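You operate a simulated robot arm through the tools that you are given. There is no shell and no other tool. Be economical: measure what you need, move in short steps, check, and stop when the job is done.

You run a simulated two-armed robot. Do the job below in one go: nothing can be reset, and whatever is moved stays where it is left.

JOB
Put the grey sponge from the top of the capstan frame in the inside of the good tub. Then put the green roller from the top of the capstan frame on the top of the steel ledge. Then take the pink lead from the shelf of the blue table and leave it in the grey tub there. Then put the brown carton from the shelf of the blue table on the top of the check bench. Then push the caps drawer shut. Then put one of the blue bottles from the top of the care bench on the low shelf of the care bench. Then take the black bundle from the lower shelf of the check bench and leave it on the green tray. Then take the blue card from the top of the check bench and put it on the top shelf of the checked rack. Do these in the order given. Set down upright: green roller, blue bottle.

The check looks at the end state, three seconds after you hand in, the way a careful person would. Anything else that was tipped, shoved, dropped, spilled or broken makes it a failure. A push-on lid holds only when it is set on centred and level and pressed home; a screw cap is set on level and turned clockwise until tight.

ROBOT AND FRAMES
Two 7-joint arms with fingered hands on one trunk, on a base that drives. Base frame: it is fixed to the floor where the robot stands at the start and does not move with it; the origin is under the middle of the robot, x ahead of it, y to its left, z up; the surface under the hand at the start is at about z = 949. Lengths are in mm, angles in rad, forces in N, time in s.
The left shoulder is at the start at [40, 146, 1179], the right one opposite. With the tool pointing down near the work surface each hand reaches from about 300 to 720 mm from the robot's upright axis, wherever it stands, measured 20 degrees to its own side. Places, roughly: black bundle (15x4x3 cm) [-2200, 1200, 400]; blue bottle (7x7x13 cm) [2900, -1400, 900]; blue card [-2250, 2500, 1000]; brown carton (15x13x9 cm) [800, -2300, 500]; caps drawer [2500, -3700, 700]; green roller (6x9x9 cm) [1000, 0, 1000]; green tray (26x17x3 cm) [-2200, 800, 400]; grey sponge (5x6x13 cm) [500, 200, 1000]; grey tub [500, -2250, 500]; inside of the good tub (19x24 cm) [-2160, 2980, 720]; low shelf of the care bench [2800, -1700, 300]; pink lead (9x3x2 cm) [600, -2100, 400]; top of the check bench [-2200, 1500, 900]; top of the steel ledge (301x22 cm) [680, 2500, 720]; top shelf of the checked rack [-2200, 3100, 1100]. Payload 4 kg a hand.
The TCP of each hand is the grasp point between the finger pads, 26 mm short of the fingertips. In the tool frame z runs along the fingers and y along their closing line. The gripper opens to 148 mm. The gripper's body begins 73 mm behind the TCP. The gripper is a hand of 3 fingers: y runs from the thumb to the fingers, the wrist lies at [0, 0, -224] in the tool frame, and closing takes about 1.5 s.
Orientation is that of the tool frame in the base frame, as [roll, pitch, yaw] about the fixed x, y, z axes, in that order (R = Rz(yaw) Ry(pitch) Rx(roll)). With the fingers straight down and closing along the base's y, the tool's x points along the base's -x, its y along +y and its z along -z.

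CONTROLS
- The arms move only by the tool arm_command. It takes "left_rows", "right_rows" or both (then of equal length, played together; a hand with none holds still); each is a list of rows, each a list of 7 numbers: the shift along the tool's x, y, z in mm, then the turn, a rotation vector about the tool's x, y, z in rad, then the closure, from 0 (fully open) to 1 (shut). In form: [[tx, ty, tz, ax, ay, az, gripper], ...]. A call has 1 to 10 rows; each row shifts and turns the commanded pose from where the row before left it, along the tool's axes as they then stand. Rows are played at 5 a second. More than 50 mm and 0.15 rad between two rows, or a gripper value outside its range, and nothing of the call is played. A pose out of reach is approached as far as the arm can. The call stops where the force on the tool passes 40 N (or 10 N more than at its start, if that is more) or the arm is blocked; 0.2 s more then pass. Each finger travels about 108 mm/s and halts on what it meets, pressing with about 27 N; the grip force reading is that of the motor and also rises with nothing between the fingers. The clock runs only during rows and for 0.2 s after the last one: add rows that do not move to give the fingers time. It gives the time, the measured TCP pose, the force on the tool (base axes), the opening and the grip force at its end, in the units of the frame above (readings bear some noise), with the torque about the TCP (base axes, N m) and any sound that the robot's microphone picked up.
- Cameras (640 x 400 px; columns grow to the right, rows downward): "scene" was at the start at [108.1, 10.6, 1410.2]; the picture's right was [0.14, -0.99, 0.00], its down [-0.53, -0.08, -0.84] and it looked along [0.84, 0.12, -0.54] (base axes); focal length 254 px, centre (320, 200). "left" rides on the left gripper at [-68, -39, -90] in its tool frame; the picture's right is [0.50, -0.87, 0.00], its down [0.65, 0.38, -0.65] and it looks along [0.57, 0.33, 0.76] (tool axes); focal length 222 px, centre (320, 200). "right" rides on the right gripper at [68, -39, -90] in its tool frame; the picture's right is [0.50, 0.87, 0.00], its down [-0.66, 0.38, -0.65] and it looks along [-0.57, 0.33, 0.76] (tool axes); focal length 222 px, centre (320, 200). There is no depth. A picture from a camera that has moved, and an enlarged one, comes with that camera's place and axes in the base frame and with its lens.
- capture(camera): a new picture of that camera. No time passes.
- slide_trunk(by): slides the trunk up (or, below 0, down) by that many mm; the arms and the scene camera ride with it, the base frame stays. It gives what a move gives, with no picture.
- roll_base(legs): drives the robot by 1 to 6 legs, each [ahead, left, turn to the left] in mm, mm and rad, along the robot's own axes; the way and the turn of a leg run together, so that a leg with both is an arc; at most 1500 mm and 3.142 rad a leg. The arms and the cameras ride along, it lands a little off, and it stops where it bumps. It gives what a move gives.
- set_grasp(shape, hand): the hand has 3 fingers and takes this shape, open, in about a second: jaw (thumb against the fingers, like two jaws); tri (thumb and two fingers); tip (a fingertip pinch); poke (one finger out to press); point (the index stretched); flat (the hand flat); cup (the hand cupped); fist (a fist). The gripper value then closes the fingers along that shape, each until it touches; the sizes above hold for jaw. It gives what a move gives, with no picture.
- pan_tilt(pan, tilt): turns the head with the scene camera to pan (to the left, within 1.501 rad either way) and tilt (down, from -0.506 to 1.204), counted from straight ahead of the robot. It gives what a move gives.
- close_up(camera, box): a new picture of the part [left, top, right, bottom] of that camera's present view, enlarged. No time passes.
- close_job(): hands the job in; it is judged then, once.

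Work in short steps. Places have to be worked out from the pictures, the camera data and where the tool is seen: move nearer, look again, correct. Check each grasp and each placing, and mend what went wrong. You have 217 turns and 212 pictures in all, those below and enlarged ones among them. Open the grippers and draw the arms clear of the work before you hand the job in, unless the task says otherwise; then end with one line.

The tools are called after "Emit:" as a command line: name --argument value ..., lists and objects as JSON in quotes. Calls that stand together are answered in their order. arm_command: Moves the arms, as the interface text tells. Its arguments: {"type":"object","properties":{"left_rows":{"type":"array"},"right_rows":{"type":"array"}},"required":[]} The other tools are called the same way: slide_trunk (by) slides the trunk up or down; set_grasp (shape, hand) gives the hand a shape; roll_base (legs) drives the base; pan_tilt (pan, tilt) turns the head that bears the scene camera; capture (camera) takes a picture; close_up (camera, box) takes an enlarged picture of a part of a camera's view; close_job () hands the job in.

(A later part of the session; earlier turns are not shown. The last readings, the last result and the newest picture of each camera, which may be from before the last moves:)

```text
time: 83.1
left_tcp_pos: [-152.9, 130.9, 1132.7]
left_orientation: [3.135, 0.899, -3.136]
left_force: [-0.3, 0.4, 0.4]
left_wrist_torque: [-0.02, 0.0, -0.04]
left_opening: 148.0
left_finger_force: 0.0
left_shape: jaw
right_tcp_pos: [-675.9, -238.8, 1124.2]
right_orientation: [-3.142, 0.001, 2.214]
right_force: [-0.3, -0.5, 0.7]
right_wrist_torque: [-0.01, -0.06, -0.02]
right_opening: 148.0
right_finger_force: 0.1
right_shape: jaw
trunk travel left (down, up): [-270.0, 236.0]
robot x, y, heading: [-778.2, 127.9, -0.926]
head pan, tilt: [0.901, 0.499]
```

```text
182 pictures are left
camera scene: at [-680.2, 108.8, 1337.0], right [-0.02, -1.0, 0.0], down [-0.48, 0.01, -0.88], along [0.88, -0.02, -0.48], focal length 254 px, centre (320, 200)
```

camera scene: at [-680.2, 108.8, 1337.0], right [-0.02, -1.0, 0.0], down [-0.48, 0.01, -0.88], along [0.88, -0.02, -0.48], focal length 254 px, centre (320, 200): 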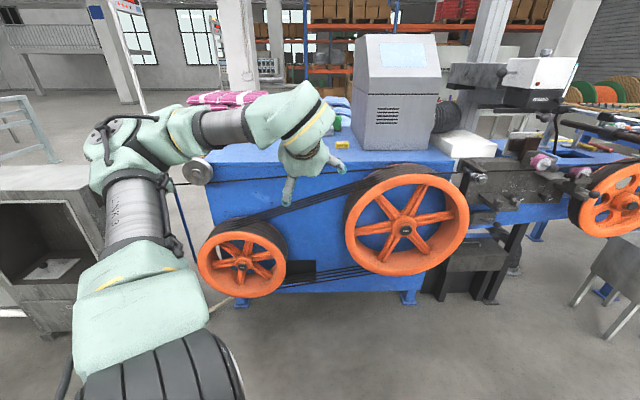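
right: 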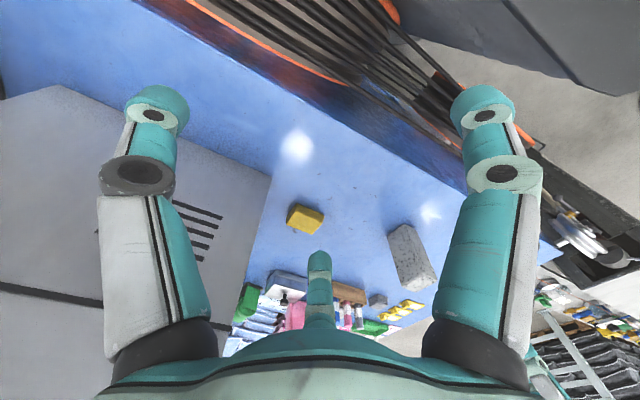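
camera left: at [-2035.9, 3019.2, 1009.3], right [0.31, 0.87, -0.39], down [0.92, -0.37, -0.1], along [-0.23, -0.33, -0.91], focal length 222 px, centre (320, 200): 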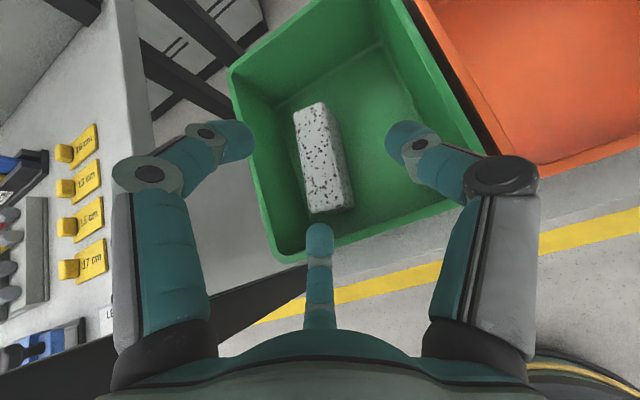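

The arm now points along +x at z=1133. I drive in to about (0,0) keeping the turned heading.

Emit:
roll_base --legs '[[500, 476, 0]]'

Emit:
roll_base --legs '[[72, 68, 0]]'

Emit:
pan_tilt --pan 0.9 --tilt 0.8

Emit:
capture --camera "scene"

Emit:
capture --camera "left"

```text
time: 86.9
left_tcp_pos: [529.9, 14.4, 1131.7]
left_orientation: [3.136, 0.9, 3.141]
left_force: [-0.4, 0.6, -1.0]
left_wrist_torque: [0.02, -0.05, 0.0]
left_opening: 147.8
left_finger_force: 0.0
left_shape: jaw
right_tcp_pos: [6.9, -352.3, 1123.0]
right_orientation: [3.139, -0.001, 2.21]
right_force: [0.9, 0.6, -0.2]
right_wrist_torque: [-0.01, -0.01, 0.01]
right_opening: 147.8
right_finger_force: 0.0
right_shape: jaw
trunk travel left (down, up): [-270.0, 236.0]
robot x, y, heading: [-97.0, 13.4, -0.929]
head pan, tilt: [0.901, 0.499]
```

```text
time: 88.1
left_tcp_pos: [614.2, 0.1, 1132.9]
left_orientation: [3.136, 0.901, -3.138]
left_force: [0.4, 0.2, 0.0]
left_wrist_torque: [-0.02, 0.02, 0.0]
left_opening: 148.0
left_finger_force: 0.0
left_shape: jaw
right_tcp_pos: [91.7, -367.8, 1122.3]
right_orientation: [3.138, -0.001, 2.213]
right_force: [0.6, -0.4, -0.6]
right_wrist_torque: [0.01, -0.04, -0.03]
right_opening: 147.7
right_finger_force: 0.0
right_shape: jaw
trunk travel left (down, up): [-270.0, 236.0]
robot x, y, heading: [-10.9, -2.5, -0.925]
head pan, tilt: [0.901, 0.499]
stopped in leg 1: the robot was blocked; the commanded pose is now the measured one
```

```text
time: 88.9
left_tcp_pos: [614.8, 0.7, 1133.2]
left_orientation: [3.138, 0.902, -3.138]
left_force: [-0.4, 0.4, -0.2]
left_wrist_torque: [0.0, 0.0, -0.03]
left_opening: 147.8
left_finger_force: 0.1
left_shape: jaw
right_tcp_pos: [90.6, -366.2, 1124.2]
right_orientation: [3.137, 0.0, 2.213]
right_force: [0.2, -0.6, -0.6]
right_wrist_torque: [0.02, 0.02, 0.02]
right_opening: 147.7
right_finger_force: 0.0
right_shape: jaw
trunk travel left (down, up): [-270.0, 236.0]
robot x, y, heading: [-14.2, -5.8, -0.932]
head pan, tilt: [0.901, 0.799]
```

```text
181 pictures are left
camera scene: at [76.1, -20.4, 1311.3], right [-0.03, -1.0, 0.0], down [-0.71, 0.02, -0.7], along [0.7, -0.02, -0.71], focal length 254 px, centre (320, 200)
```

scene: 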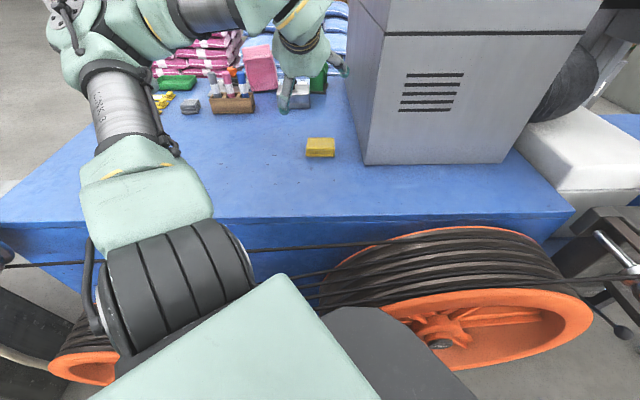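

```text
180 pictures are left
camera left: at [585.8, -38.8, 1242.7], right [-0.3, -0.87, -0.4], down [-0.92, 0.37, -0.11], along [0.24, 0.33, -0.91], focal length 222 px, centre (320, 200)
```

left: 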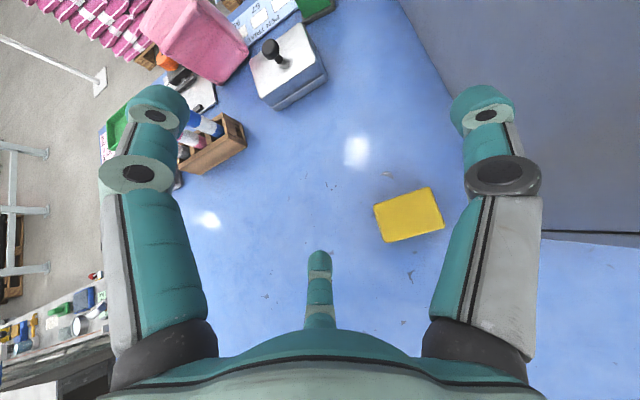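

The base is stopped at x≈-12 by the wheel, which will do. I advance the hand 150 mm at height for a better look at the roller, fingers partly closed to keep off the machine.

Emit:
arm_command --left_rows '[[-23, -5, 29.4, 0, 0, 0, 0.3], [-23, -5, 29.4, 0, 0, 0, 0.3], [-23, -5, 29.4, 0, 0, 0, 0.3], [-23, -5, 29.4, 0, 0, 0, 0.3]]'

Emit:
capture --camera "left"

Emit:
close_up --camera "scene" --box '[200, 30, 400, 160]'

```text
time: 89.9
left_tcp_pos: [764.0, -18.2, 1132.6]
left_orientation: [3.136, 0.903, -3.139]
left_force: [0.1, 0.6, 1.2]
left_wrist_torque: [-0.02, 0.01, -0.01]
left_opening: 103.7
left_finger_force: 0.1
left_shape: jaw
right_tcp_pos: [91.8, -367.3, 1123.4]
right_orientation: [3.138, -0.001, 2.215]
right_force: [-0.3, -0.1, -0.6]
right_wrist_torque: [0.01, -0.04, -0.05]
right_opening: 147.9
right_finger_force: 0.0
right_shape: jaw
trunk travel left (down, up): [-270.0, 236.0]
robot x, y, heading: [-11.3, 1.4, -0.928]
head pan, tilt: [0.901, 0.799]
```

```text
179 pictures are left
camera left: at [735.7, -57.7, 1241.3], right [-0.3, -0.87, -0.4], down [-0.92, 0.37, -0.11], along [0.24, 0.33, -0.91], focal length 222 px, centre (320, 200)
```

left: 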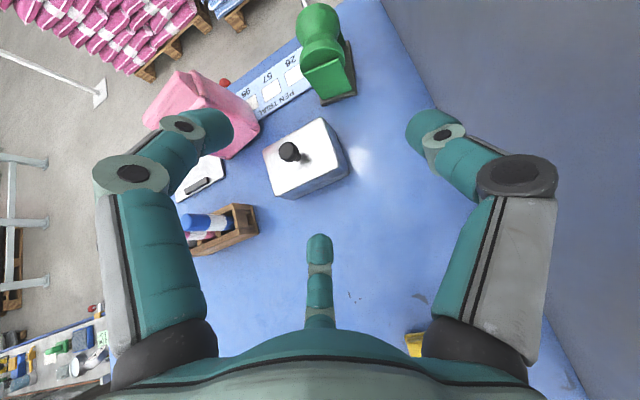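

```text
3.08 times, centred on (300, 95) of scene
camera zoom: at [75.8, -20.5, 1311.3], right [-0.03, -1.0, 0.0], down [-0.71, 0.02, -0.7], along [0.7, -0.02, -0.71], focal length 782 px, centre (382, 523)
```

zoom: 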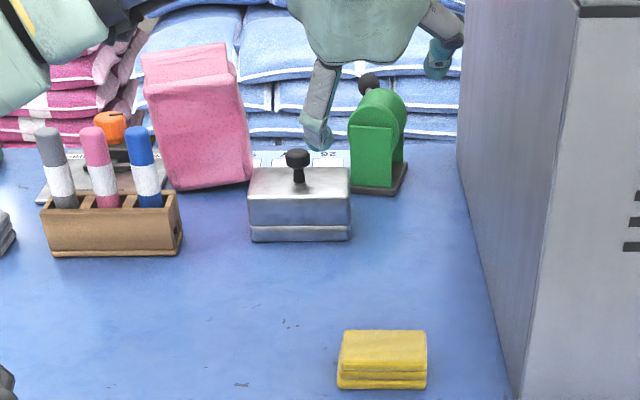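

I enlarge the roller in the left view to judge its shape and position.

Emit:
close_up --camera "left" --box '[240, 0, 400, 120]'

```text
3.33 times, centred on (320, 60) of left
camera zoom: at [735.7, -57.7, 1241.3], right [-0.3, -0.87, -0.4], down [-0.92, 0.37, -0.11], along [0.24, 0.33, -0.91], focal length 740 px, centre (320, 667)
```

zoom: 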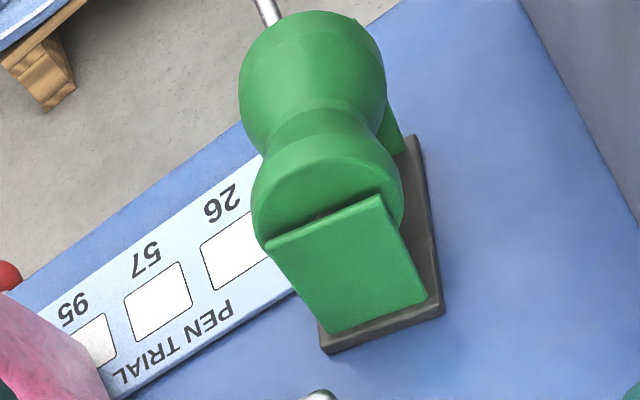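

The roller's base front edge runs about (948,-2)–(936,-55), centre ≈ [984,-38], yaw ≈ -0.2. The jaw's fingers are spread 120°, which is awkward here; I test what the "tip" and "tri" shapes look like.

Emit:
set_grasp --hand "left" --shape "tip"

Emit:
capture --camera "left"

Emit:
set_grasp --hand "left" --shape "tri"

Emit:
capture --camera "left"

Emit:
set_grasp --hand "left" --shape "jaw"

Emit:
capture --camera "left"

```text
time: 90.8
left_tcp_pos: [763.6, -16.9, 1132.1]
left_orientation: [3.136, 0.903, -3.139]
left_force: [0.5, 0.5, -0.4]
left_wrist_torque: [-0.01, 0.02, 0.03]
left_opening: 147.9
left_finger_force: 0.0
left_shape: tip
right_tcp_pos: [90.7, -368.1, 1124.0]
right_orientation: [3.138, 0.001, 2.214]
right_force: [-0.2, -0.7, -0.2]
right_wrist_torque: [-0.01, 0.0, -0.02]
right_opening: 148.0
right_finger_force: 0.0
right_shape: jaw
trunk travel left (down, up): [-270.0, 236.0]
robot x, y, heading: [-14.7, 1.0, -0.928]
head pan, tilt: [0.901, 0.799]
```

```text
176 pictures are left
camera left: at [734.9, -57.5, 1241.4], right [-0.3, -0.87, -0.4], down [-0.92, 0.37, -0.11], along [0.24, 0.33, -0.91], focal length 222 px, centre (320, 200)
```

left: 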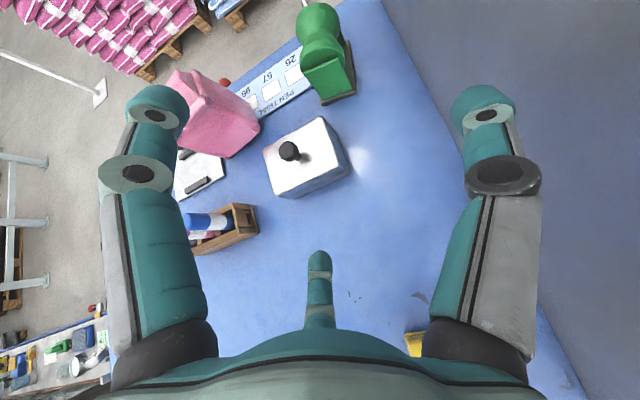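

```text
time: 91.7
left_tcp_pos: [762.1, -17.0, 1132.5]
left_orientation: [3.136, 0.904, -3.138]
left_force: [-0.5, 0.1, 0.2]
left_wrist_torque: [-0.01, -0.02, 0.0]
left_opening: 147.9
left_finger_force: 0.1
left_shape: tri
right_tcp_pos: [90.5, -366.5, 1123.6]
right_orientation: [3.137, 0.002, 2.213]
right_force: [0.3, 0.5, 0.6]
right_wrist_torque: [-0.02, -0.01, 0.0]
right_opening: 148.0
right_finger_force: 0.2
right_shape: jaw
trunk travel left (down, up): [-270.0, 236.0]
robot x, y, heading: [-10.0, 0.4, -0.923]
head pan, tilt: [0.901, 0.799]
```

```text
175 pictures are left
camera left: at [734.9, -57.5, 1241.4], right [-0.3, -0.87, -0.4], down [-0.92, 0.37, -0.11], along [0.24, 0.33, -0.91], focal length 222 px, centre (320, 200)
```

left: 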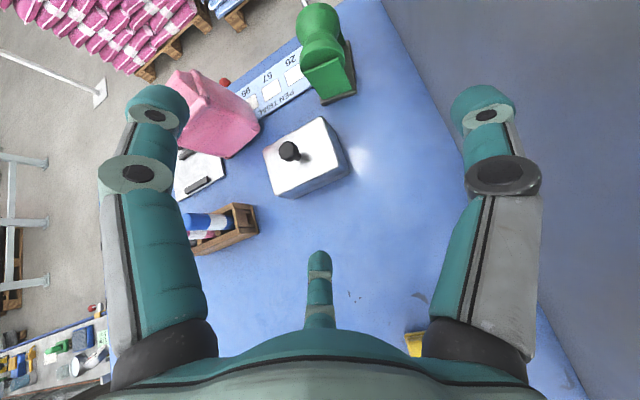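

```text
time: 92.6
left_tcp_pos: [764.6, -17.5, 1132.3]
left_orientation: [3.136, 0.902, -3.139]
left_force: [-1.0, 0.4, 0.3]
left_wrist_torque: [0.01, -0.01, 0.0]
left_opening: 148.0
left_finger_force: 0.1
left_shape: jaw
right_tcp_pos: [90.8, -367.8, 1123.8]
right_orientation: [3.138, 0.001, 2.215]
right_force: [0.1, -0.1, 0.6]
right_wrist_torque: [-0.02, -0.01, 0.03]
right_opening: 147.6
right_finger_force: 0.1
right_shape: jaw
trunk travel left (down, up): [-270.0, 236.0]
robot x, y, heading: [-11.1, -3.9, -0.927]
head pan, tilt: [0.901, 0.799]
```

```text
174 pictures are left
camera left: at [734.9, -57.6, 1241.4], right [-0.3, -0.87, -0.4], down [-0.92, 0.37, -0.11], along [0.24, 0.33, -0.91], focal length 222 px, centre (320, 200)
```

left: 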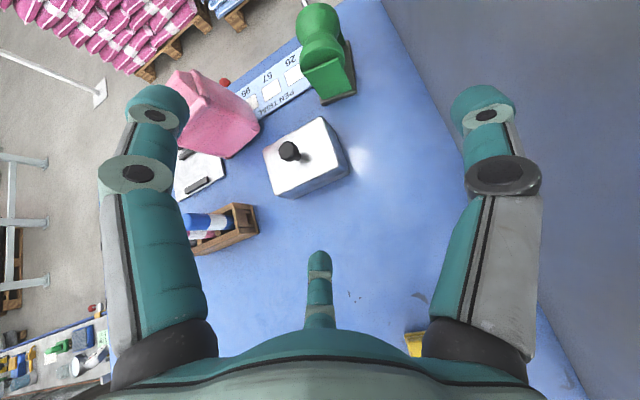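

All shapes look alike (three fingers 120° apart). I'll grip the roller with jaw: raise the trunk a bit, pitch to ~1.0, heading -0.1, and go to a pose above it, [955, -22, 1085].

Emit:
slide_trunk --by 40

Emit:
arm_command --left_rows '[[0, 0, 0, 0.078, -0.1, 0.063, 0.3], [-6, 2, 41.5, 0, 0, 0, 0.3], [-6, 2, 41.5, 0, 0, 0, 0.3], [-6, 2, 41.5, 0, 0, 0, 0.3], [-6, 2, 41.5, 0, 0, 0, 0.3]]'

Emit:
capture --camera "left"

Emit:
close_up --camera "scene" --box '[200, 0, 400, 160]'

```text
time: 93.4
left_tcp_pos: [762.8, -16.9, 1173.3]
left_orientation: [3.139, 0.902, -3.137]
left_force: [0.0, -0.9, -0.1]
left_wrist_torque: [-0.01, 0.0, -0.03]
left_opening: 147.9
left_finger_force: 0.0
left_shape: jaw
right_tcp_pos: [90.2, -364.9, 1163.6]
right_orientation: [3.139, 0.001, 2.212]
right_force: [-1.1, 0.1, 0.0]
right_wrist_torque: [-0.02, 0.0, 0.0]
right_opening: 148.1
right_finger_force: 0.0
right_shape: jaw
trunk travel left (down, up): [-310.0, 196.0]
robot x, y, heading: [-10.9, -2.5, -0.92]
head pan, tilt: [0.901, 0.799]
```

```text
time: 94.6
left_tcp_pos: [917.9, -21.7, 1102.3]
left_orientation: [3.124, 1.001, 3.036]
left_force: [0.2, -0.8, -0.9]
left_wrist_torque: [-0.04, -0.01, -0.01]
left_opening: 104.3
left_finger_force: 0.0
left_shape: jaw
right_tcp_pos: [90.4, -365.8, 1164.6]
right_orientation: [3.138, 0.001, 2.214]
right_force: [-0.4, -0.6, 0.3]
right_wrist_torque: [0.01, -0.03, -0.01]
right_opening: 147.9
right_finger_force: 0.1
right_shape: jaw
trunk travel left (down, up): [-310.0, 196.0]
robot x, y, heading: [-14.1, -2.1, -0.922]
head pan, tilt: [0.901, 0.799]
```

```text
173 pictures are left
camera left: at [874.6, -58.7, 1206.9], right [-0.35, -0.83, -0.43], down [-0.86, 0.46, -0.2], along [0.36, 0.3, -0.88], focal length 222 px, centre (320, 200)
```

left: 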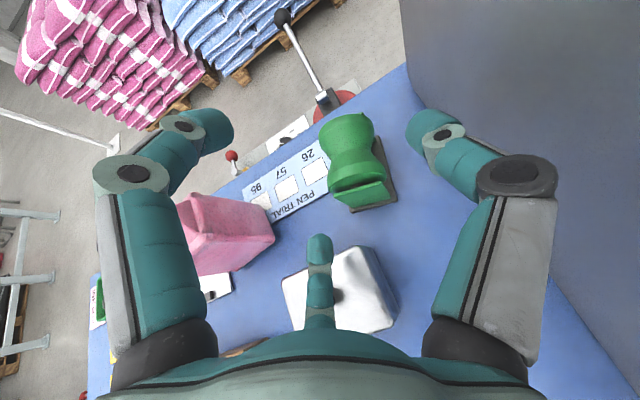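

```text
2.50 times, centred on (300, 80) of scene
camera zoom: at [75.7, -19.9, 1350.8], right [-0.03, -1.0, 0.0], down [-0.71, 0.02, -0.7], along [0.7, -0.02, -0.71], focal length 636 px, centre (370, 500)
```

zoom: 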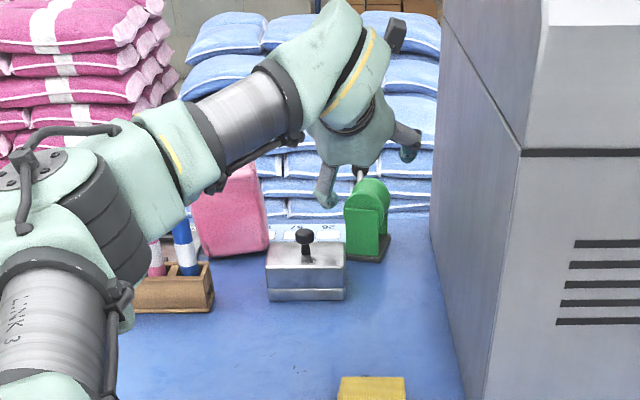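

Better view; the lever belongs to something behind. I enlarge the roller again from this pose.

Emit:
close_up --camera "left" --box '[270, 80, 430, 230]'

```text
2.67 times, centred on (350, 155) of left
camera zoom: at [874.6, -58.7, 1206.9], right [-0.35, -0.83, -0.43], down [-0.86, 0.46, -0.2], along [0.36, 0.3, -0.88], focal length 592 px, centre (240, 320)
```

zoom: 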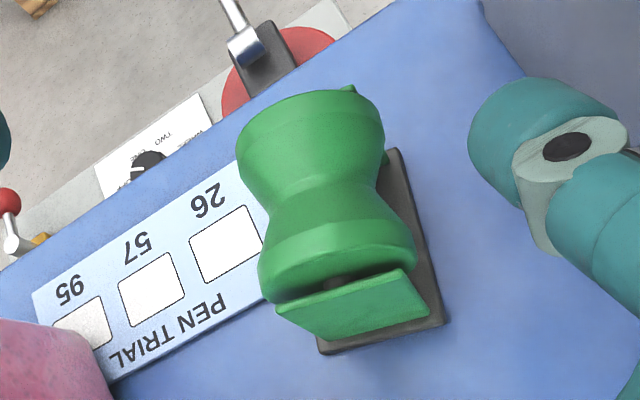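

The roller is a horizontal-axis spool (axis z≈1008) between brackets on a base. I come to [952,-25,1032] with the fingers at ~93 mm opening, straddling it.

Emit:
arm_command --left_rows '[[13.5, 0, 22.1, 0, 0, 0, 0.37], [13.5, 0, 22.1, 0, 0, 0, 0.37], [13.5, 0, 22.1, 0, 0, 0, 0.37]]'

Emit:
capture --camera "left"

Emit:
close_up --camera "scene" --box '[240, 30, 380, 140]'

```text
time: 95.4
left_tcp_pos: [950.6, -24.5, 1036.2]
left_orientation: [3.128, 1.008, 3.035]
left_force: [0.6, -0.7, 14.6]
left_wrist_torque: [0.56, 0.69, -0.05]
left_opening: 91.0
left_finger_force: 0.2
left_shape: jaw
right_tcp_pos: [90.3, -367.1, 1163.6]
right_orientation: [3.138, 0.0, 2.215]
right_force: [-0.7, -0.1, 0.4]
right_wrist_torque: [0.03, -0.01, -0.02]
right_opening: 148.1
right_finger_force: 0.0
right_shape: jaw
trunk travel left (down, up): [-310.0, 196.0]
robot x, y, heading: [-10.3, -3.0, -0.928]
head pan, tilt: [0.901, 0.799]
```

```text
170 pictures are left
camera left: at [907.3, -60.3, 1141.2], right [-0.35, -0.83, -0.43], down [-0.86, 0.46, -0.2], along [0.37, 0.3, -0.88], focal length 222 px, centre (320, 200)
```

left: 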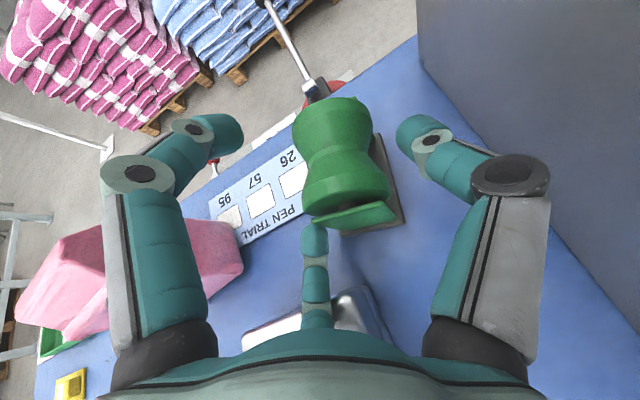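

```text
3.64 times, centred on (310, 85) of scene
camera zoom: at [74.9, -19.9, 1351.0], right [-0.02, -1.0, 0.0], down [-0.71, 0.02, -0.7], along [0.7, -0.02, -0.71], focal length 924 px, centre (356, 618)
```

zoom: 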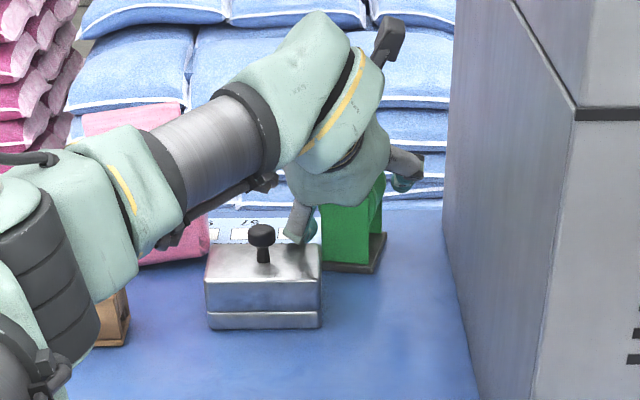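

Contact of ~15 N: the lower-left finger meets the silver box/plate corner. I lift off right away and roll the tool by -60° so the lower finger falls on the free right side.

Emit:
arm_command --left_rows '[[-25.4, 0, -16, 0, 0, 0, 0.3], [-25.4, 0, -16, 0, 0, 0, 0.3], [0, 0, 0, 0.084, 0, 0.053, 0.3]]'

Emit:
arm_command --left_rows '[[0, 0, 0, 0, 0, -0.15, 0.3], [0, 0, 0, 0, 0, -0.15, 0.3], [0, 0, 0, 0, 0, -0.15, 0.3], [0, 0, 0, 0, 0, -0.15, 0.3], [0, 0, 0, 0, 0, -0.15, 0.3], [0, 0, 0, 0, 0, -0.15, 0.3], [0, 0, 0, 0, 0, -0.147, 0.3]]'

Emit:
capture --camera "left"

Emit:
close_up --camera "scene" --box '[200, 20, 400, 150]'

```text
time: 96.2
left_tcp_pos: [951.5, -25.6, 1091.3]
left_orientation: [3.124, 1.0, 2.933]
left_force: [0.1, 0.3, -0.3]
left_wrist_torque: [0.0, 0.0, 0.03]
left_opening: 103.3
left_finger_force: 0.0
left_shape: jaw
right_tcp_pos: [91.0, -367.0, 1163.5]
right_orientation: [3.136, 0.0, 2.213]
right_force: [0.3, 0.5, 0.1]
right_wrist_torque: [0.04, -0.03, 0.0]
right_opening: 148.0
right_finger_force: 0.1
right_shape: jaw
trunk travel left (down, up): [-310.0, 196.0]
robot x, y, heading: [-12.7, -2.0, -0.925]
head pan, tilt: [0.901, 0.799]
```

```text
time: 97.8
left_tcp_pos: [951.7, -25.4, 1093.4]
left_orientation: [-2.21, 0.441, -2.064]
left_force: [-0.3, 0.1, 0.7]
left_wrist_torque: [0.05, 0.01, -0.01]
left_opening: 103.1
left_finger_force: 0.1
left_shape: jaw
right_tcp_pos: [91.3, -367.3, 1163.0]
right_orientation: [3.138, -0.001, 2.216]
right_force: [-0.1, -0.3, -0.1]
right_wrist_torque: [-0.01, 0.0, -0.01]
right_opening: 147.6
right_finger_force: 0.1
right_shape: jaw
trunk travel left (down, up): [-310.0, 196.0]
robot x, y, heading: [-12.1, -0.8, -0.924]
head pan, tilt: [0.901, 0.799]
```

```text
168 pictures are left
camera left: at [919.2, 18.6, 1199.1], right [0.1, -0.9, 0.42], down [-0.96, -0.2, -0.2], along [0.26, -0.38, -0.89], focal length 222 px, centre (320, 200)
```

left: 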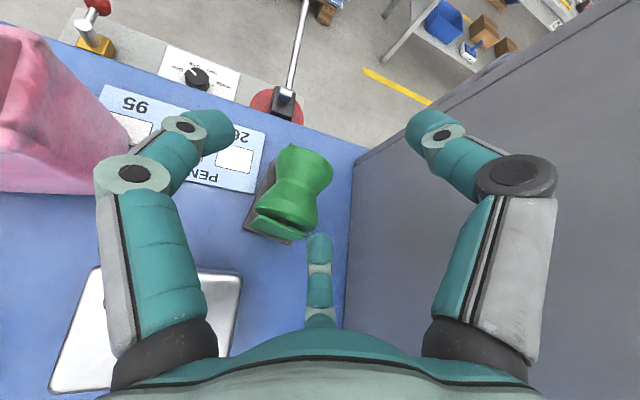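

```text
3.08 times, centred on (300, 85) of scene
camera zoom: at [75.5, -20.5, 1350.8], right [-0.03, -1.0, 0.0], down [-0.71, 0.02, -0.7], along [0.7, -0.02, -0.71], focal length 782 px, centre (382, 554)
```

zoom: 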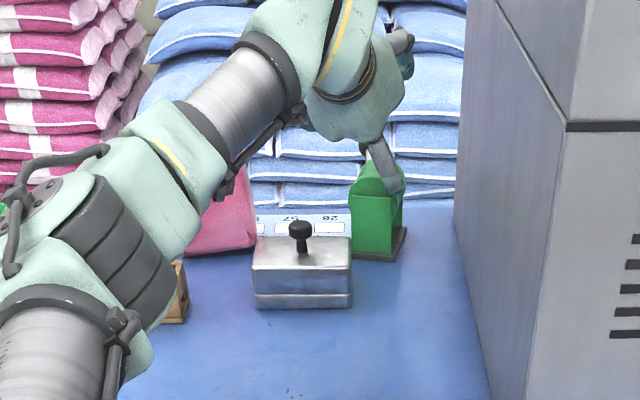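

The roll worked and the way is free. I enlarge the left view once more to re-measure the roller relative to the fingers.

Emit:
close_up --camera "left" --box '[210, 110, 370, 270]'

```text
2.50 times, centred on (290, 190) of left
camera zoom: at [919.2, 18.6, 1199.1], right [0.1, -0.9, 0.42], down [-0.96, -0.2, -0.2], along [0.26, -0.38, -0.89], focal length 555 px, centre (395, 225)
```

zoom: 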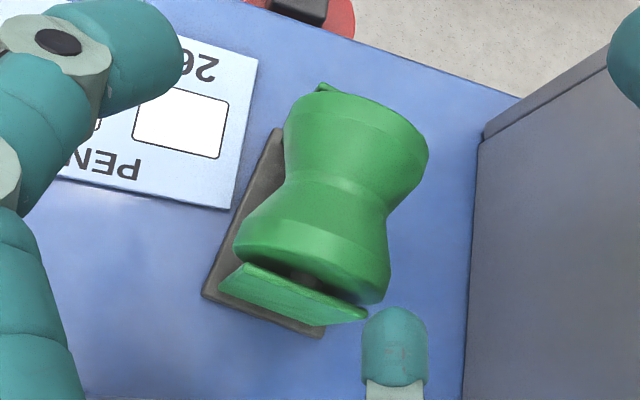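

Roller unchanged: base centre ≈ (981,-41). I shift right 19 mm and go down 60 mm with opening ~97 mm.

Emit:
arm_command --left_rows '[[16.5, -9.5, 0, 0, 0, 0, 0.34], [12.7, 22, 16, 0, 0, 0, 0.34], [12.7, 22, 16, 0, 0, 0, 0.34]]'

Emit:
capture --camera "left"

Emit:
close_up --camera "scene" --box '[240, 30, 380, 140]'

```text
time: 98.6
left_tcp_pos: [947.1, -43.8, 1033.2]
left_orientation: [-2.212, 0.444, -2.067]
left_force: [0.2, -0.7, 1.4]
left_wrist_torque: [0.02, -0.01, 0.0]
left_opening: 98.3
left_finger_force: 0.0
left_shape: jaw
right_tcp_pos: [90.5, -366.1, 1164.2]
right_orientation: [3.139, 0.0, 2.213]
right_force: [0.7, 0.2, -0.4]
right_wrist_torque: [0.02, -0.01, 0.02]
right_opening: 147.9
right_finger_force: 0.1
right_shape: jaw
trunk travel left (down, up): [-310.0, 196.0]
robot x, y, heading: [-8.4, 1.4, -0.927]
head pan, tilt: [0.901, 0.799]
```

```text
165 pictures are left
camera left: at [915.7, 0.8, 1138.8], right [0.1, -0.91, 0.41], down [-0.96, -0.2, -0.2], along [0.26, -0.38, -0.89], focal length 222 px, centre (320, 200)
```

left: 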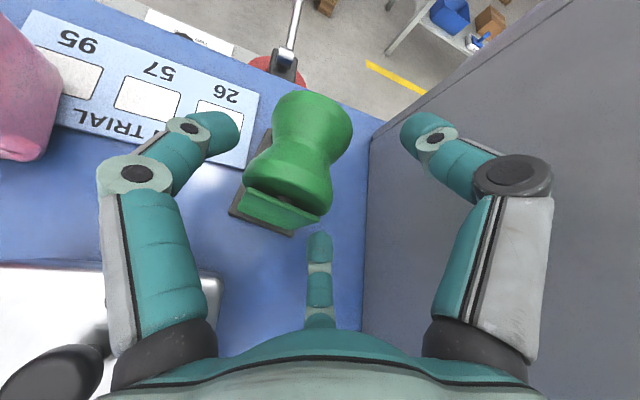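

```text
3.64 times, centred on (310, 85) of scene
camera zoom: at [75.5, -20.6, 1350.8], right [-0.03, -1.0, 0.0], down [-0.71, 0.02, -0.7], along [0.7, -0.02, -0.71], focal length 924 px, centre (356, 618)
```

zoom: 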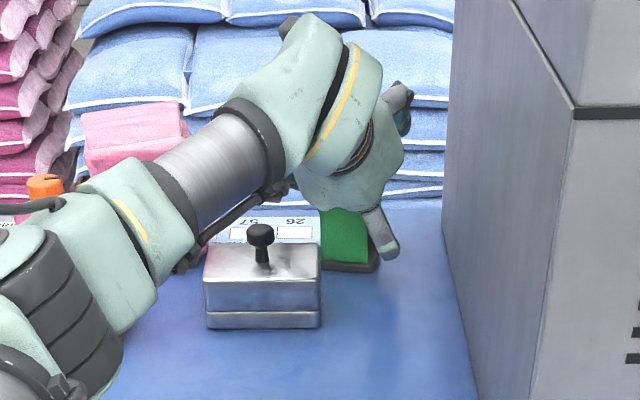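

Free of contact and straddling. I nudge forward 10, left 6, down 13 while narrowing, then close.

Emit:
arm_command --left_rows '[[-2.3, 7.9, 15.4, 0, 0, 0, 0.42], [0, 0, 0, 0, 0, 0, 0.5], [0, 0, 0, 0, 0, 0, 0.6], [0, 0, 0, 0, 0, 0, 0.8], [0, 0, 0, 0, 0, 0, 1], [0, 0, 0, 0, 0, 0, 1]]'

Emit:
capture --camera "left"

Emit:
close_up --camera "scene" --box '[240, 30, 380, 140]'

```text
time: 100.0
left_tcp_pos: [959.0, -41.4, 1022.4]
left_orientation: [-2.208, 0.446, -2.067]
left_force: [1.9, -2.3, 5.3]
left_wrist_torque: [-0.05, -0.59, -0.13]
left_opening: 39.7
left_finger_force: 26.8
left_shape: jaw
right_tcp_pos: [89.3, -367.5, 1162.2]
right_orientation: [3.138, 0.0, 2.211]
right_force: [-0.1, 0.3, -0.2]
right_wrist_torque: [0.04, -0.01, 0.02]
right_opening: 147.8
right_finger_force: 0.0
right_shape: jaw
trunk travel left (down, up): [-310.0, 196.0]
robot x, y, heading: [-12.3, -2.5, -0.93]
head pan, tilt: [0.901, 0.799]
```

```text
163 pictures are left
camera left: at [926.5, 3.9, 1127.3], right [0.1, -0.91, 0.41], down [-0.96, -0.2, -0.2], along [0.27, -0.38, -0.89], focal length 222 px, centre (320, 200)
```

left: 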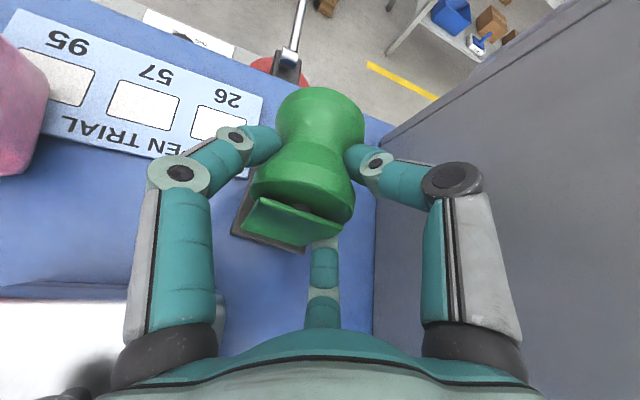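

```text
3.64 times, centred on (310, 85) of scene
camera zoom: at [75.3, -20.8, 1350.8], right [-0.03, -1.0, 0.0], down [-0.71, 0.02, -0.7], along [0.7, -0.02, -0.71], focal length 924 px, centre (356, 618)
```

zoom: 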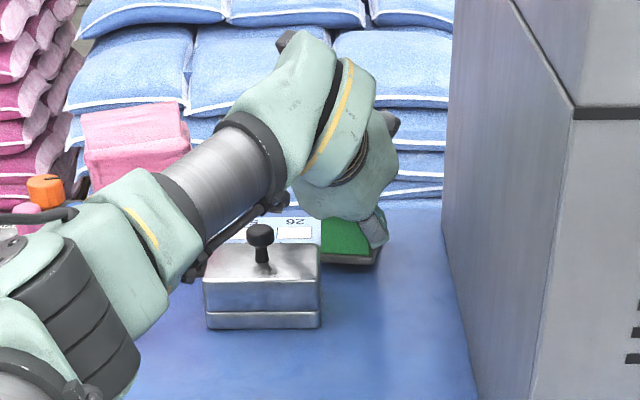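

It grips the spool's waist. I lift 15 mm, then more, and check.

Emit:
arm_command --left_rows '[[-3.2, -5.5, -4, 0, 0, 0, 1], [-6.3, -11, -8, 0, 0, 0, 1], [-12.6, -22, -16, 0, 0, 0, 1], [-12.6, -22, -16, 0, 0, 0, 1], [-12.6, -22, -16, 0, 0, 0, 1]]'

Emit:
capture --camera "left"

Emit:
close_up --camera "scene" --box '[220, 0, 400, 140]'

```text
time: 101.2
left_tcp_pos: [958.2, -41.9, 1131.5]
left_orientation: [-2.214, 0.446, -2.066]
left_force: [-0.2, -0.3, -3.0]
left_wrist_torque: [-0.02, 0.04, 0.01]
left_opening: 36.7
left_finger_force: 26.4
left_shape: jaw
right_tcp_pos: [90.5, -367.8, 1163.6]
right_orientation: [3.138, 0.0, 2.216]
right_force: [0.0, -0.3, -0.8]
right_wrist_torque: [0.01, -0.01, 0.01]
right_opening: 147.8
right_finger_force: 0.1
right_shape: jaw
trunk travel left (down, up): [-310.0, 196.0]
robot x, y, heading: [-12.2, -0.3, -0.925]
head pan, tilt: [0.901, 0.799]
```

```text
161 pictures are left
camera left: at [926.2, 2.4, 1237.6], right [0.1, -0.91, 0.41], down [-0.96, -0.2, -0.2], along [0.26, -0.37, -0.89], focal length 222 px, centre (320, 200)
```

left: 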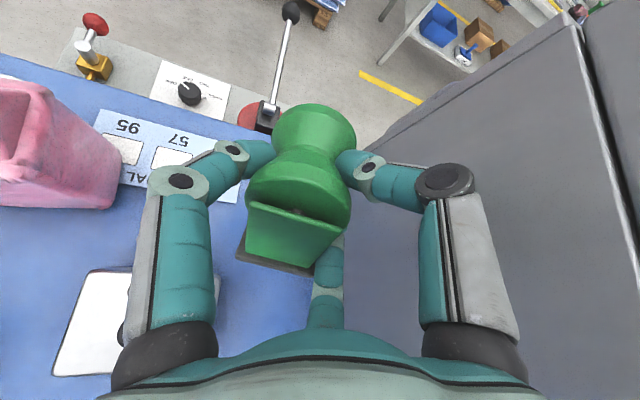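

```text
2.86 times, centred on (310, 70) of scene
camera zoom: at [75.5, -21.1, 1350.8], right [-0.03, -1.0, 0.0], down [-0.71, 0.02, -0.7], along [0.7, -0.02, -0.71], focal length 726 px, centre (349, 571)
```

zoom: 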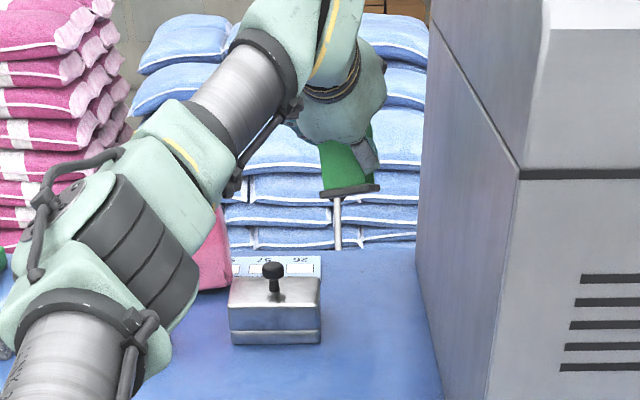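

Roller held and nearly level (weight ~3 N). I drive back out along -x, then look at the steel ledge.

Emit:
roll_base --legs '[[-600, -796, 0]]'

Emit:
pan_tilt --pan 1.5 --tilt 0.3

Emit:
capture --camera "scene"

Emit:
pan_tilt --pan 0.92 --tilt 0.5

Emit:
capture --camera "scene"

```text
time: 106.4
left_tcp_pos: [-38.3, -39.4, 1126.7]
left_orientation: [-2.217, 0.443, -2.06]
left_force: [0.2, -0.5, -2.3]
left_wrist_torque: [-0.03, 0.01, 0.0]
left_opening: 36.3
left_finger_force: 27.1
left_shape: jaw
right_tcp_pos: [-902.1, -370.5, 1162.9]
right_orientation: [-3.141, -0.004, 2.222]
right_force: [0.8, -0.2, -0.1]
right_wrist_torque: [0.0, -0.04, -0.03]
right_opening: 148.1
right_finger_force: 0.0
right_shape: jaw
trunk travel left (down, up): [-310.0, 196.0]
robot x, y, heading: [-1012.0, -2.3, -0.921]
head pan, tilt: [0.901, 0.799]
```

```text
time: 107.4
left_tcp_pos: [-37.3, -40.1, 1127.0]
left_orientation: [-2.216, 0.443, -2.061]
left_force: [0.1, 0.5, -3.3]
left_wrist_torque: [-0.04, 0.05, -0.01]
left_opening: 36.5
left_finger_force: 27.2
left_shape: jaw
right_tcp_pos: [-900.9, -372.0, 1162.2]
right_orientation: [-3.14, -0.002, 2.22]
right_force: [0.4, -0.1, 1.0]
right_wrist_torque: [0.01, -0.01, 0.02]
right_opening: 147.9
right_finger_force: 0.0
right_shape: jaw
trunk travel left (down, up): [-310.0, 196.0]
robot x, y, heading: [-1008.4, -3.5, -0.921]
head pan, tilt: [1.499, 0.3]
```

```text
159 pictures are left
camera scene: at [-920.5, 28.0, 1394.6], right [0.55, -0.84, 0.0], down [-0.25, -0.16, -0.95], along [0.8, 0.52, -0.3], focal length 254 px, centre (320, 200)
```

scene: 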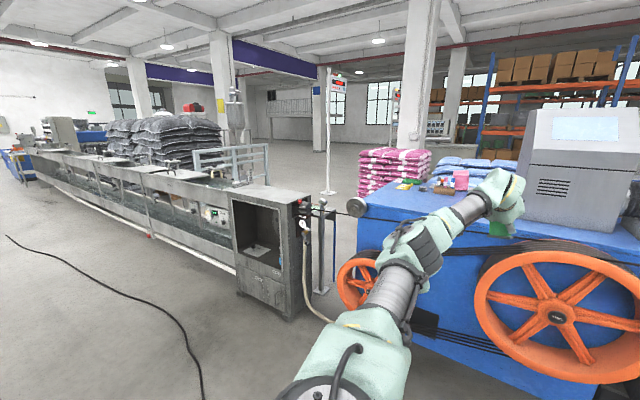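

```text
time: 108.4
left_tcp_pos: [-36.5, -39.1, 1125.9]
left_orientation: [-2.215, 0.442, -2.062]
left_force: [0.8, 0.3, -3.0]
left_wrist_torque: [0.0, 0.03, -0.01]
left_opening: 36.3
left_finger_force: 27.1
left_shape: jaw
right_tcp_pos: [-901.7, -370.8, 1162.7]
right_orientation: [-3.141, -0.003, 2.219]
right_force: [-0.4, -0.7, 0.1]
right_wrist_torque: [-0.03, 0.0, -0.01]
right_opening: 147.9
right_finger_force: 0.1
right_shape: jaw
trunk travel left (down, up): [-310.0, 196.0]
robot x, y, heading: [-1008.9, -5.3, -0.921]
head pan, tilt: [0.92, 0.499]
```

```text
158 pictures are left
camera scene: at [-907.8, -22.9, 1376.3], right [0.0, -1.0, 0.0], down [-0.48, 0.0, -0.88], along [0.88, 0.0, -0.48], focal length 254 px, centre (320, 200)
```

scene: 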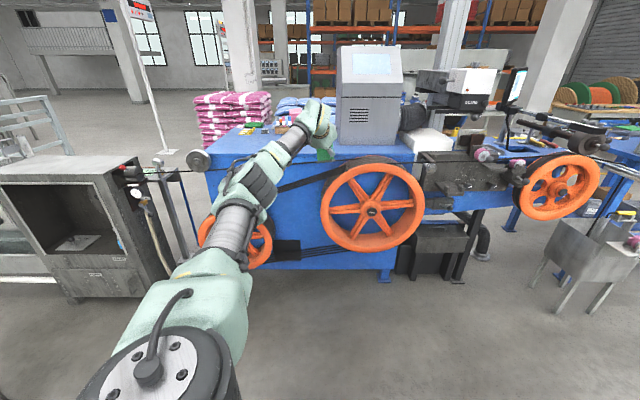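

The trough line runs along +y at x≈200–800. I strafe to y≈2500 with the arm still pointing +x and look at the ledge.

Emit:
roll_base --legs '[[-995, 756, 0], [-995, 756, 0]]'

Emit:
pan_tilt --pan 1.0 --tilt 0.35

Emit:
capture --camera "scene"

```text
time: 120.6
left_tcp_pos: [-27.5, 2459.4, 1126.1]
left_orientation: [-2.215, 0.441, -2.061]
left_force: [1.3, -0.8, -2.6]
left_wrist_torque: [0.0, 0.05, 0.04]
left_opening: 36.5
left_finger_force: 27.0
left_shape: jaw
right_tcp_pos: [-893.2, 2127.6, 1162.2]
right_orientation: [-3.14, -0.004, 2.223]
right_force: [-0.3, 0.3, 0.4]
right_wrist_torque: [0.01, -0.01, 0.0]
right_opening: 147.8
right_finger_force: 0.2
right_shape: jaw
trunk travel left (down, up): [-310.0, 196.0]
robot x, y, heading: [-1004.0, 2492.1, -0.921]
head pan, tilt: [0.92, 0.499]
```

```text
time: 121.3
left_tcp_pos: [-28.4, 2459.2, 1126.3]
left_orientation: [-2.216, 0.442, -2.061]
left_force: [-0.8, -0.3, -2.8]
left_wrist_torque: [0.02, 0.05, 0.02]
left_opening: 36.6
left_finger_force: 27.3
left_shape: jaw
right_tcp_pos: [-893.5, 2126.5, 1162.5]
right_orientation: [3.141, -0.003, 2.222]
right_force: [0.2, 0.3, 0.1]
right_wrist_torque: [0.01, -0.03, 0.05]
right_opening: 147.9
right_finger_force: 0.0
right_shape: jaw
trunk travel left (down, up): [-310.0, 196.0]
robot x, y, heading: [-998.8, 2490.5, -0.917]
head pan, tilt: [1.0, 0.351]
```

```text
157 pictures are left
camera scene: at [-897.6, 2482.8, 1389.9], right [0.08, -1.0, 0.0], down [-0.34, -0.03, -0.94], along [0.94, 0.08, -0.34], focal length 254 px, centre (320, 200)
```

scene: 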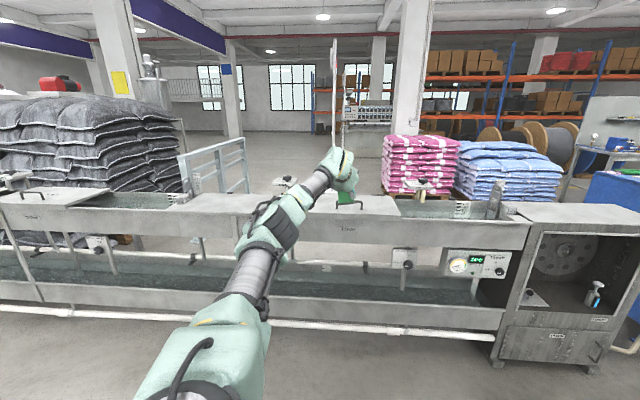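

I need a closer look to identify the ledge (z≈720, x≈680). I drive 400 mm nearer and look down.

Emit:
roll_base --legs '[[242, 318, 0]]'

Emit:
pan_tilt --pan 1.15 --tilt 0.5

Emit:
capture --camera "scene"

Emit:
pan_tilt --pan 0.7 --tilt 0.55

Emit:
capture --camera "scene"

```text
time: 123.8
left_tcp_pos: [371.6, 2462.5, 1127.7]
left_orientation: [-2.216, 0.441, -2.063]
left_force: [0.6, -0.4, -2.7]
left_wrist_torque: [0.01, 0.05, -0.03]
left_opening: 36.3
left_finger_force: 26.6
left_shape: jaw
right_tcp_pos: [-492.8, 2131.2, 1161.8]
right_orientation: [3.14, -0.003, 2.22]
right_force: [-0.1, -0.4, -0.4]
right_wrist_torque: [0.0, -0.03, -0.01]
right_opening: 148.1
right_finger_force: 0.0
right_shape: jaw
trunk travel left (down, up): [-310.0, 196.0]
robot x, y, heading: [-602.0, 2495.1, -0.92]
head pan, tilt: [1.0, 0.351]
```

```text
time: 124.5
left_tcp_pos: [373.0, 2461.3, 1125.7]
left_orientation: [-2.218, 0.442, -2.062]
left_force: [1.3, -0.2, -3.1]
left_wrist_torque: [-0.02, 0.0, -0.01]
left_opening: 36.4
left_finger_force: 27.0
left_shape: jaw
right_tcp_pos: [-490.8, 2131.1, 1162.1]
right_orientation: [3.14, -0.003, 2.22]
right_force: [0.1, -0.6, 0.5]
right_wrist_torque: [-0.01, 0.03, 0.01]
right_opening: 147.8
right_finger_force: 0.0
right_shape: jaw
trunk travel left (down, up): [-310.0, 196.0]
robot x, y, heading: [-600.5, 2500.1, -0.925]
head pan, tilt: [1.15, 0.499]
```

```text
156 pictures are left
camera scene: at [-500.1, 2499.9, 1376.3], right [0.23, -0.97, 0.0], down [-0.47, -0.11, -0.88], along [0.85, 0.2, -0.48], focal length 254 px, centre (320, 200)
```

scene: 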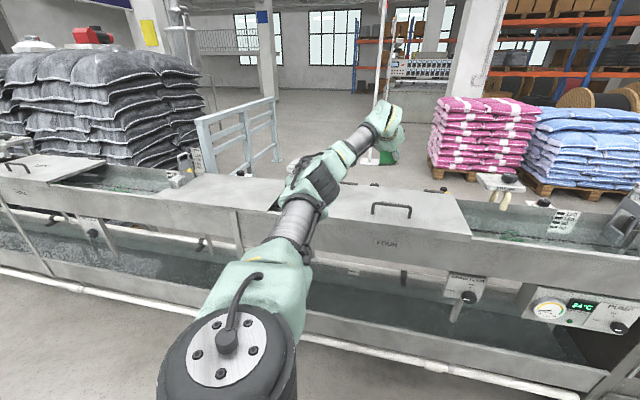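

```text
time: 125.4
left_tcp_pos: [372.4, 2461.1, 1125.8]
left_orientation: [-2.217, 0.441, -2.063]
left_force: [-0.9, -0.2, -2.4]
left_wrist_torque: [0.01, 0.03, -0.01]
left_opening: 36.4
left_finger_force: 26.7
left_shape: jaw
right_tcp_pos: [-492.1, 2130.9, 1162.4]
right_orientation: [3.141, -0.003, 2.22]
right_force: [-0.8, 0.3, -0.1]
right_wrist_torque: [-0.03, 0.04, 0.02]
right_opening: 147.9
right_finger_force: 0.1
right_shape: jaw
trunk travel left (down, up): [-310.0, 196.0]
robot x, y, heading: [-604.1, 2497.0, -0.922]
head pan, tilt: [0.7, 0.55]
```

```text
155 pictures are left
camera scene: at [-501.7, 2459.7, 1371.7], right [-0.22, -0.98, 0.0], down [-0.51, 0.11, -0.85], along [0.83, -0.19, -0.52], focal length 254 px, centre (320, 200)
```

scene: 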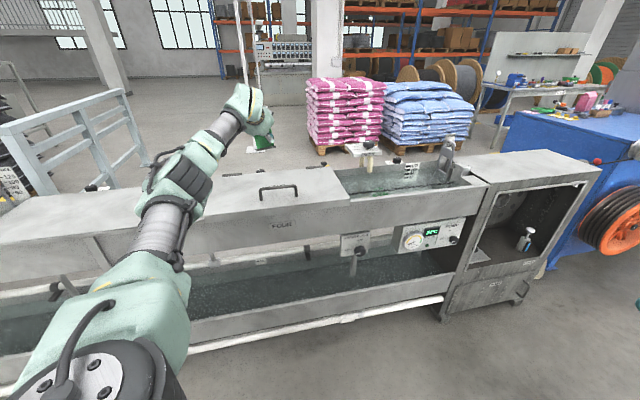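

The trough top is z≈890 spanning x≈231–549, so the ledge (x≈680, z≈720) would be just behind it. I raise the trunk and drive closer to look over.

Emit:
slide_trunk --by 190

Emit:
roll_base --legs '[[254, 335, 0]]'

Emit:
pan_tilt --pan 0.75 --tilt 0.75

Emit:
capture --camera "scene"

Emit:
capture --camera "left"

```text
time: 127.5
left_tcp_pos: [372.5, 2460.9, 1316.9]
left_orientation: [-2.217, 0.439, -2.064]
left_force: [0.3, 0.2, -1.1]
left_wrist_torque: [-0.01, 0.04, -0.03]
left_opening: 36.4
left_finger_force: 26.7
left_shape: jaw
right_tcp_pos: [-492.5, 2130.7, 1352.0]
right_orientation: [3.141, -0.003, 2.221]
right_force: [-0.4, -0.6, -0.2]
right_wrist_torque: [0.03, -0.01, -0.01]
right_opening: 147.6
right_finger_force: 0.1
right_shape: jaw
trunk travel left (down, up): [-500.0, 6.0]
robot x, y, heading: [-601.1, 2494.7, -0.917]
head pan, tilt: [0.7, 0.55]
```

```text
time: 130.1
left_tcp_pos: [790.0, 2461.3, 1318.4]
left_orientation: [-2.214, 0.442, -2.062]
left_force: [-0.1, 0.5, -2.6]
left_wrist_torque: [-0.03, 0.06, 0.01]
left_opening: 36.7
left_finger_force: 26.5
left_shape: jaw
right_tcp_pos: [-73.0, 2130.6, 1352.4]
right_orientation: [3.14, -0.001, 2.22]
right_force: [-0.7, -1.0, 0.2]
right_wrist_torque: [0.08, -0.01, -0.01]
right_opening: 147.9
right_finger_force: 0.1
right_shape: jaw
trunk travel left (down, up): [-500.0, 6.0]
robot x, y, heading: [-179.7, 2498.7, -0.917]
head pan, tilt: [0.7, 0.55]
```

```text
time: 130.8
left_tcp_pos: [794.0, 2462.0, 1316.4]
left_orientation: [-2.217, 0.443, -2.064]
left_force: [0.8, -0.3, -2.2]
left_wrist_torque: [-0.02, 0.07, 0.04]
left_opening: 36.5
left_finger_force: 27.0
left_shape: jaw
right_tcp_pos: [-71.6, 2131.7, 1353.1]
right_orientation: [3.141, -0.005, 2.22]
right_force: [-0.2, 0.1, -0.4]
right_wrist_torque: [0.01, 0.02, -0.02]
right_opening: 148.1
right_finger_force: 0.1
right_shape: jaw
trunk travel left (down, up): [-500.0, 6.0]
robot x, y, heading: [-182.2, 2495.7, -0.923]
head pan, tilt: [0.75, 0.75]
```

```text
154 pictures are left
camera scene: at [-86.6, 2464.8, 1544.5], right [-0.17, -0.99, 0.0], down [-0.67, 0.12, -0.73], along [0.72, -0.12, -0.68], focal length 254 px, centre (320, 200)
```

scene: 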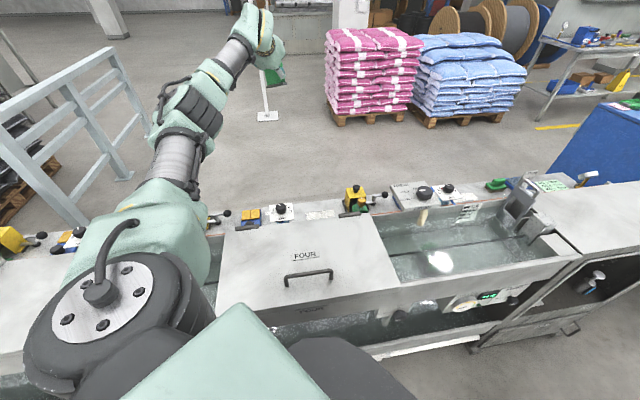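

```text
153 pictures are left
camera left: at [762.2, 2505.5, 1422.9], right [0.11, -0.91, 0.41], down [-0.96, -0.2, -0.2], along [0.26, -0.37, -0.89], focal length 222 px, centre (320, 200)
```

left: 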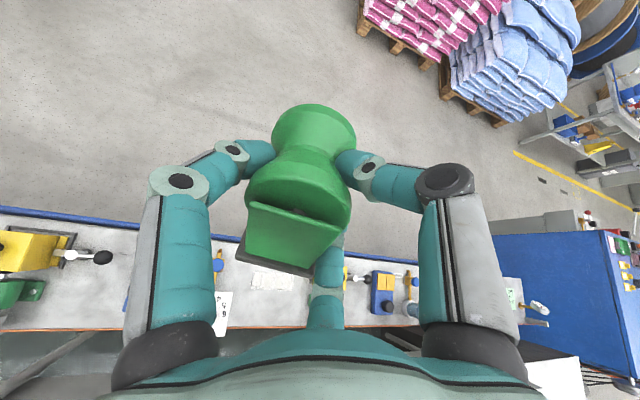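

The ledge is visible behind the trough, with items along it. I enlarge to find a free spot.

Emit:
close_up --camera "scene" --box '[190, 160, 470, 250]'

Emit:
close_up --camera "left" --box '[180, 200, 440, 340]'

```text
2.29 times, centred on (330, 205) of scene
camera zoom: at [-86.6, 2464.8, 1544.5], right [-0.17, -0.99, 0.0], down [-0.67, 0.12, -0.73], along [0.72, -0.12, -0.68], focal length 581 px, centre (297, 189)
```

zoom: 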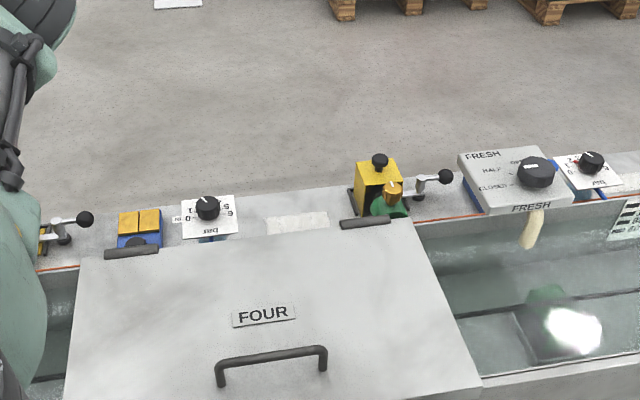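

```text
2.46 times, centred on (310, 270) of left
camera zoom: at [762.2, 2505.5, 1422.9], right [0.11, -0.91, 0.41], down [-0.96, -0.2, -0.2], along [0.26, -0.37, -0.89], focal length 547 px, centre (345, 28)
```

zoom: 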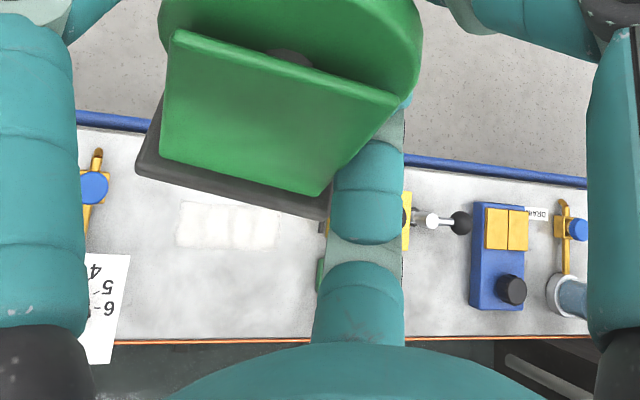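

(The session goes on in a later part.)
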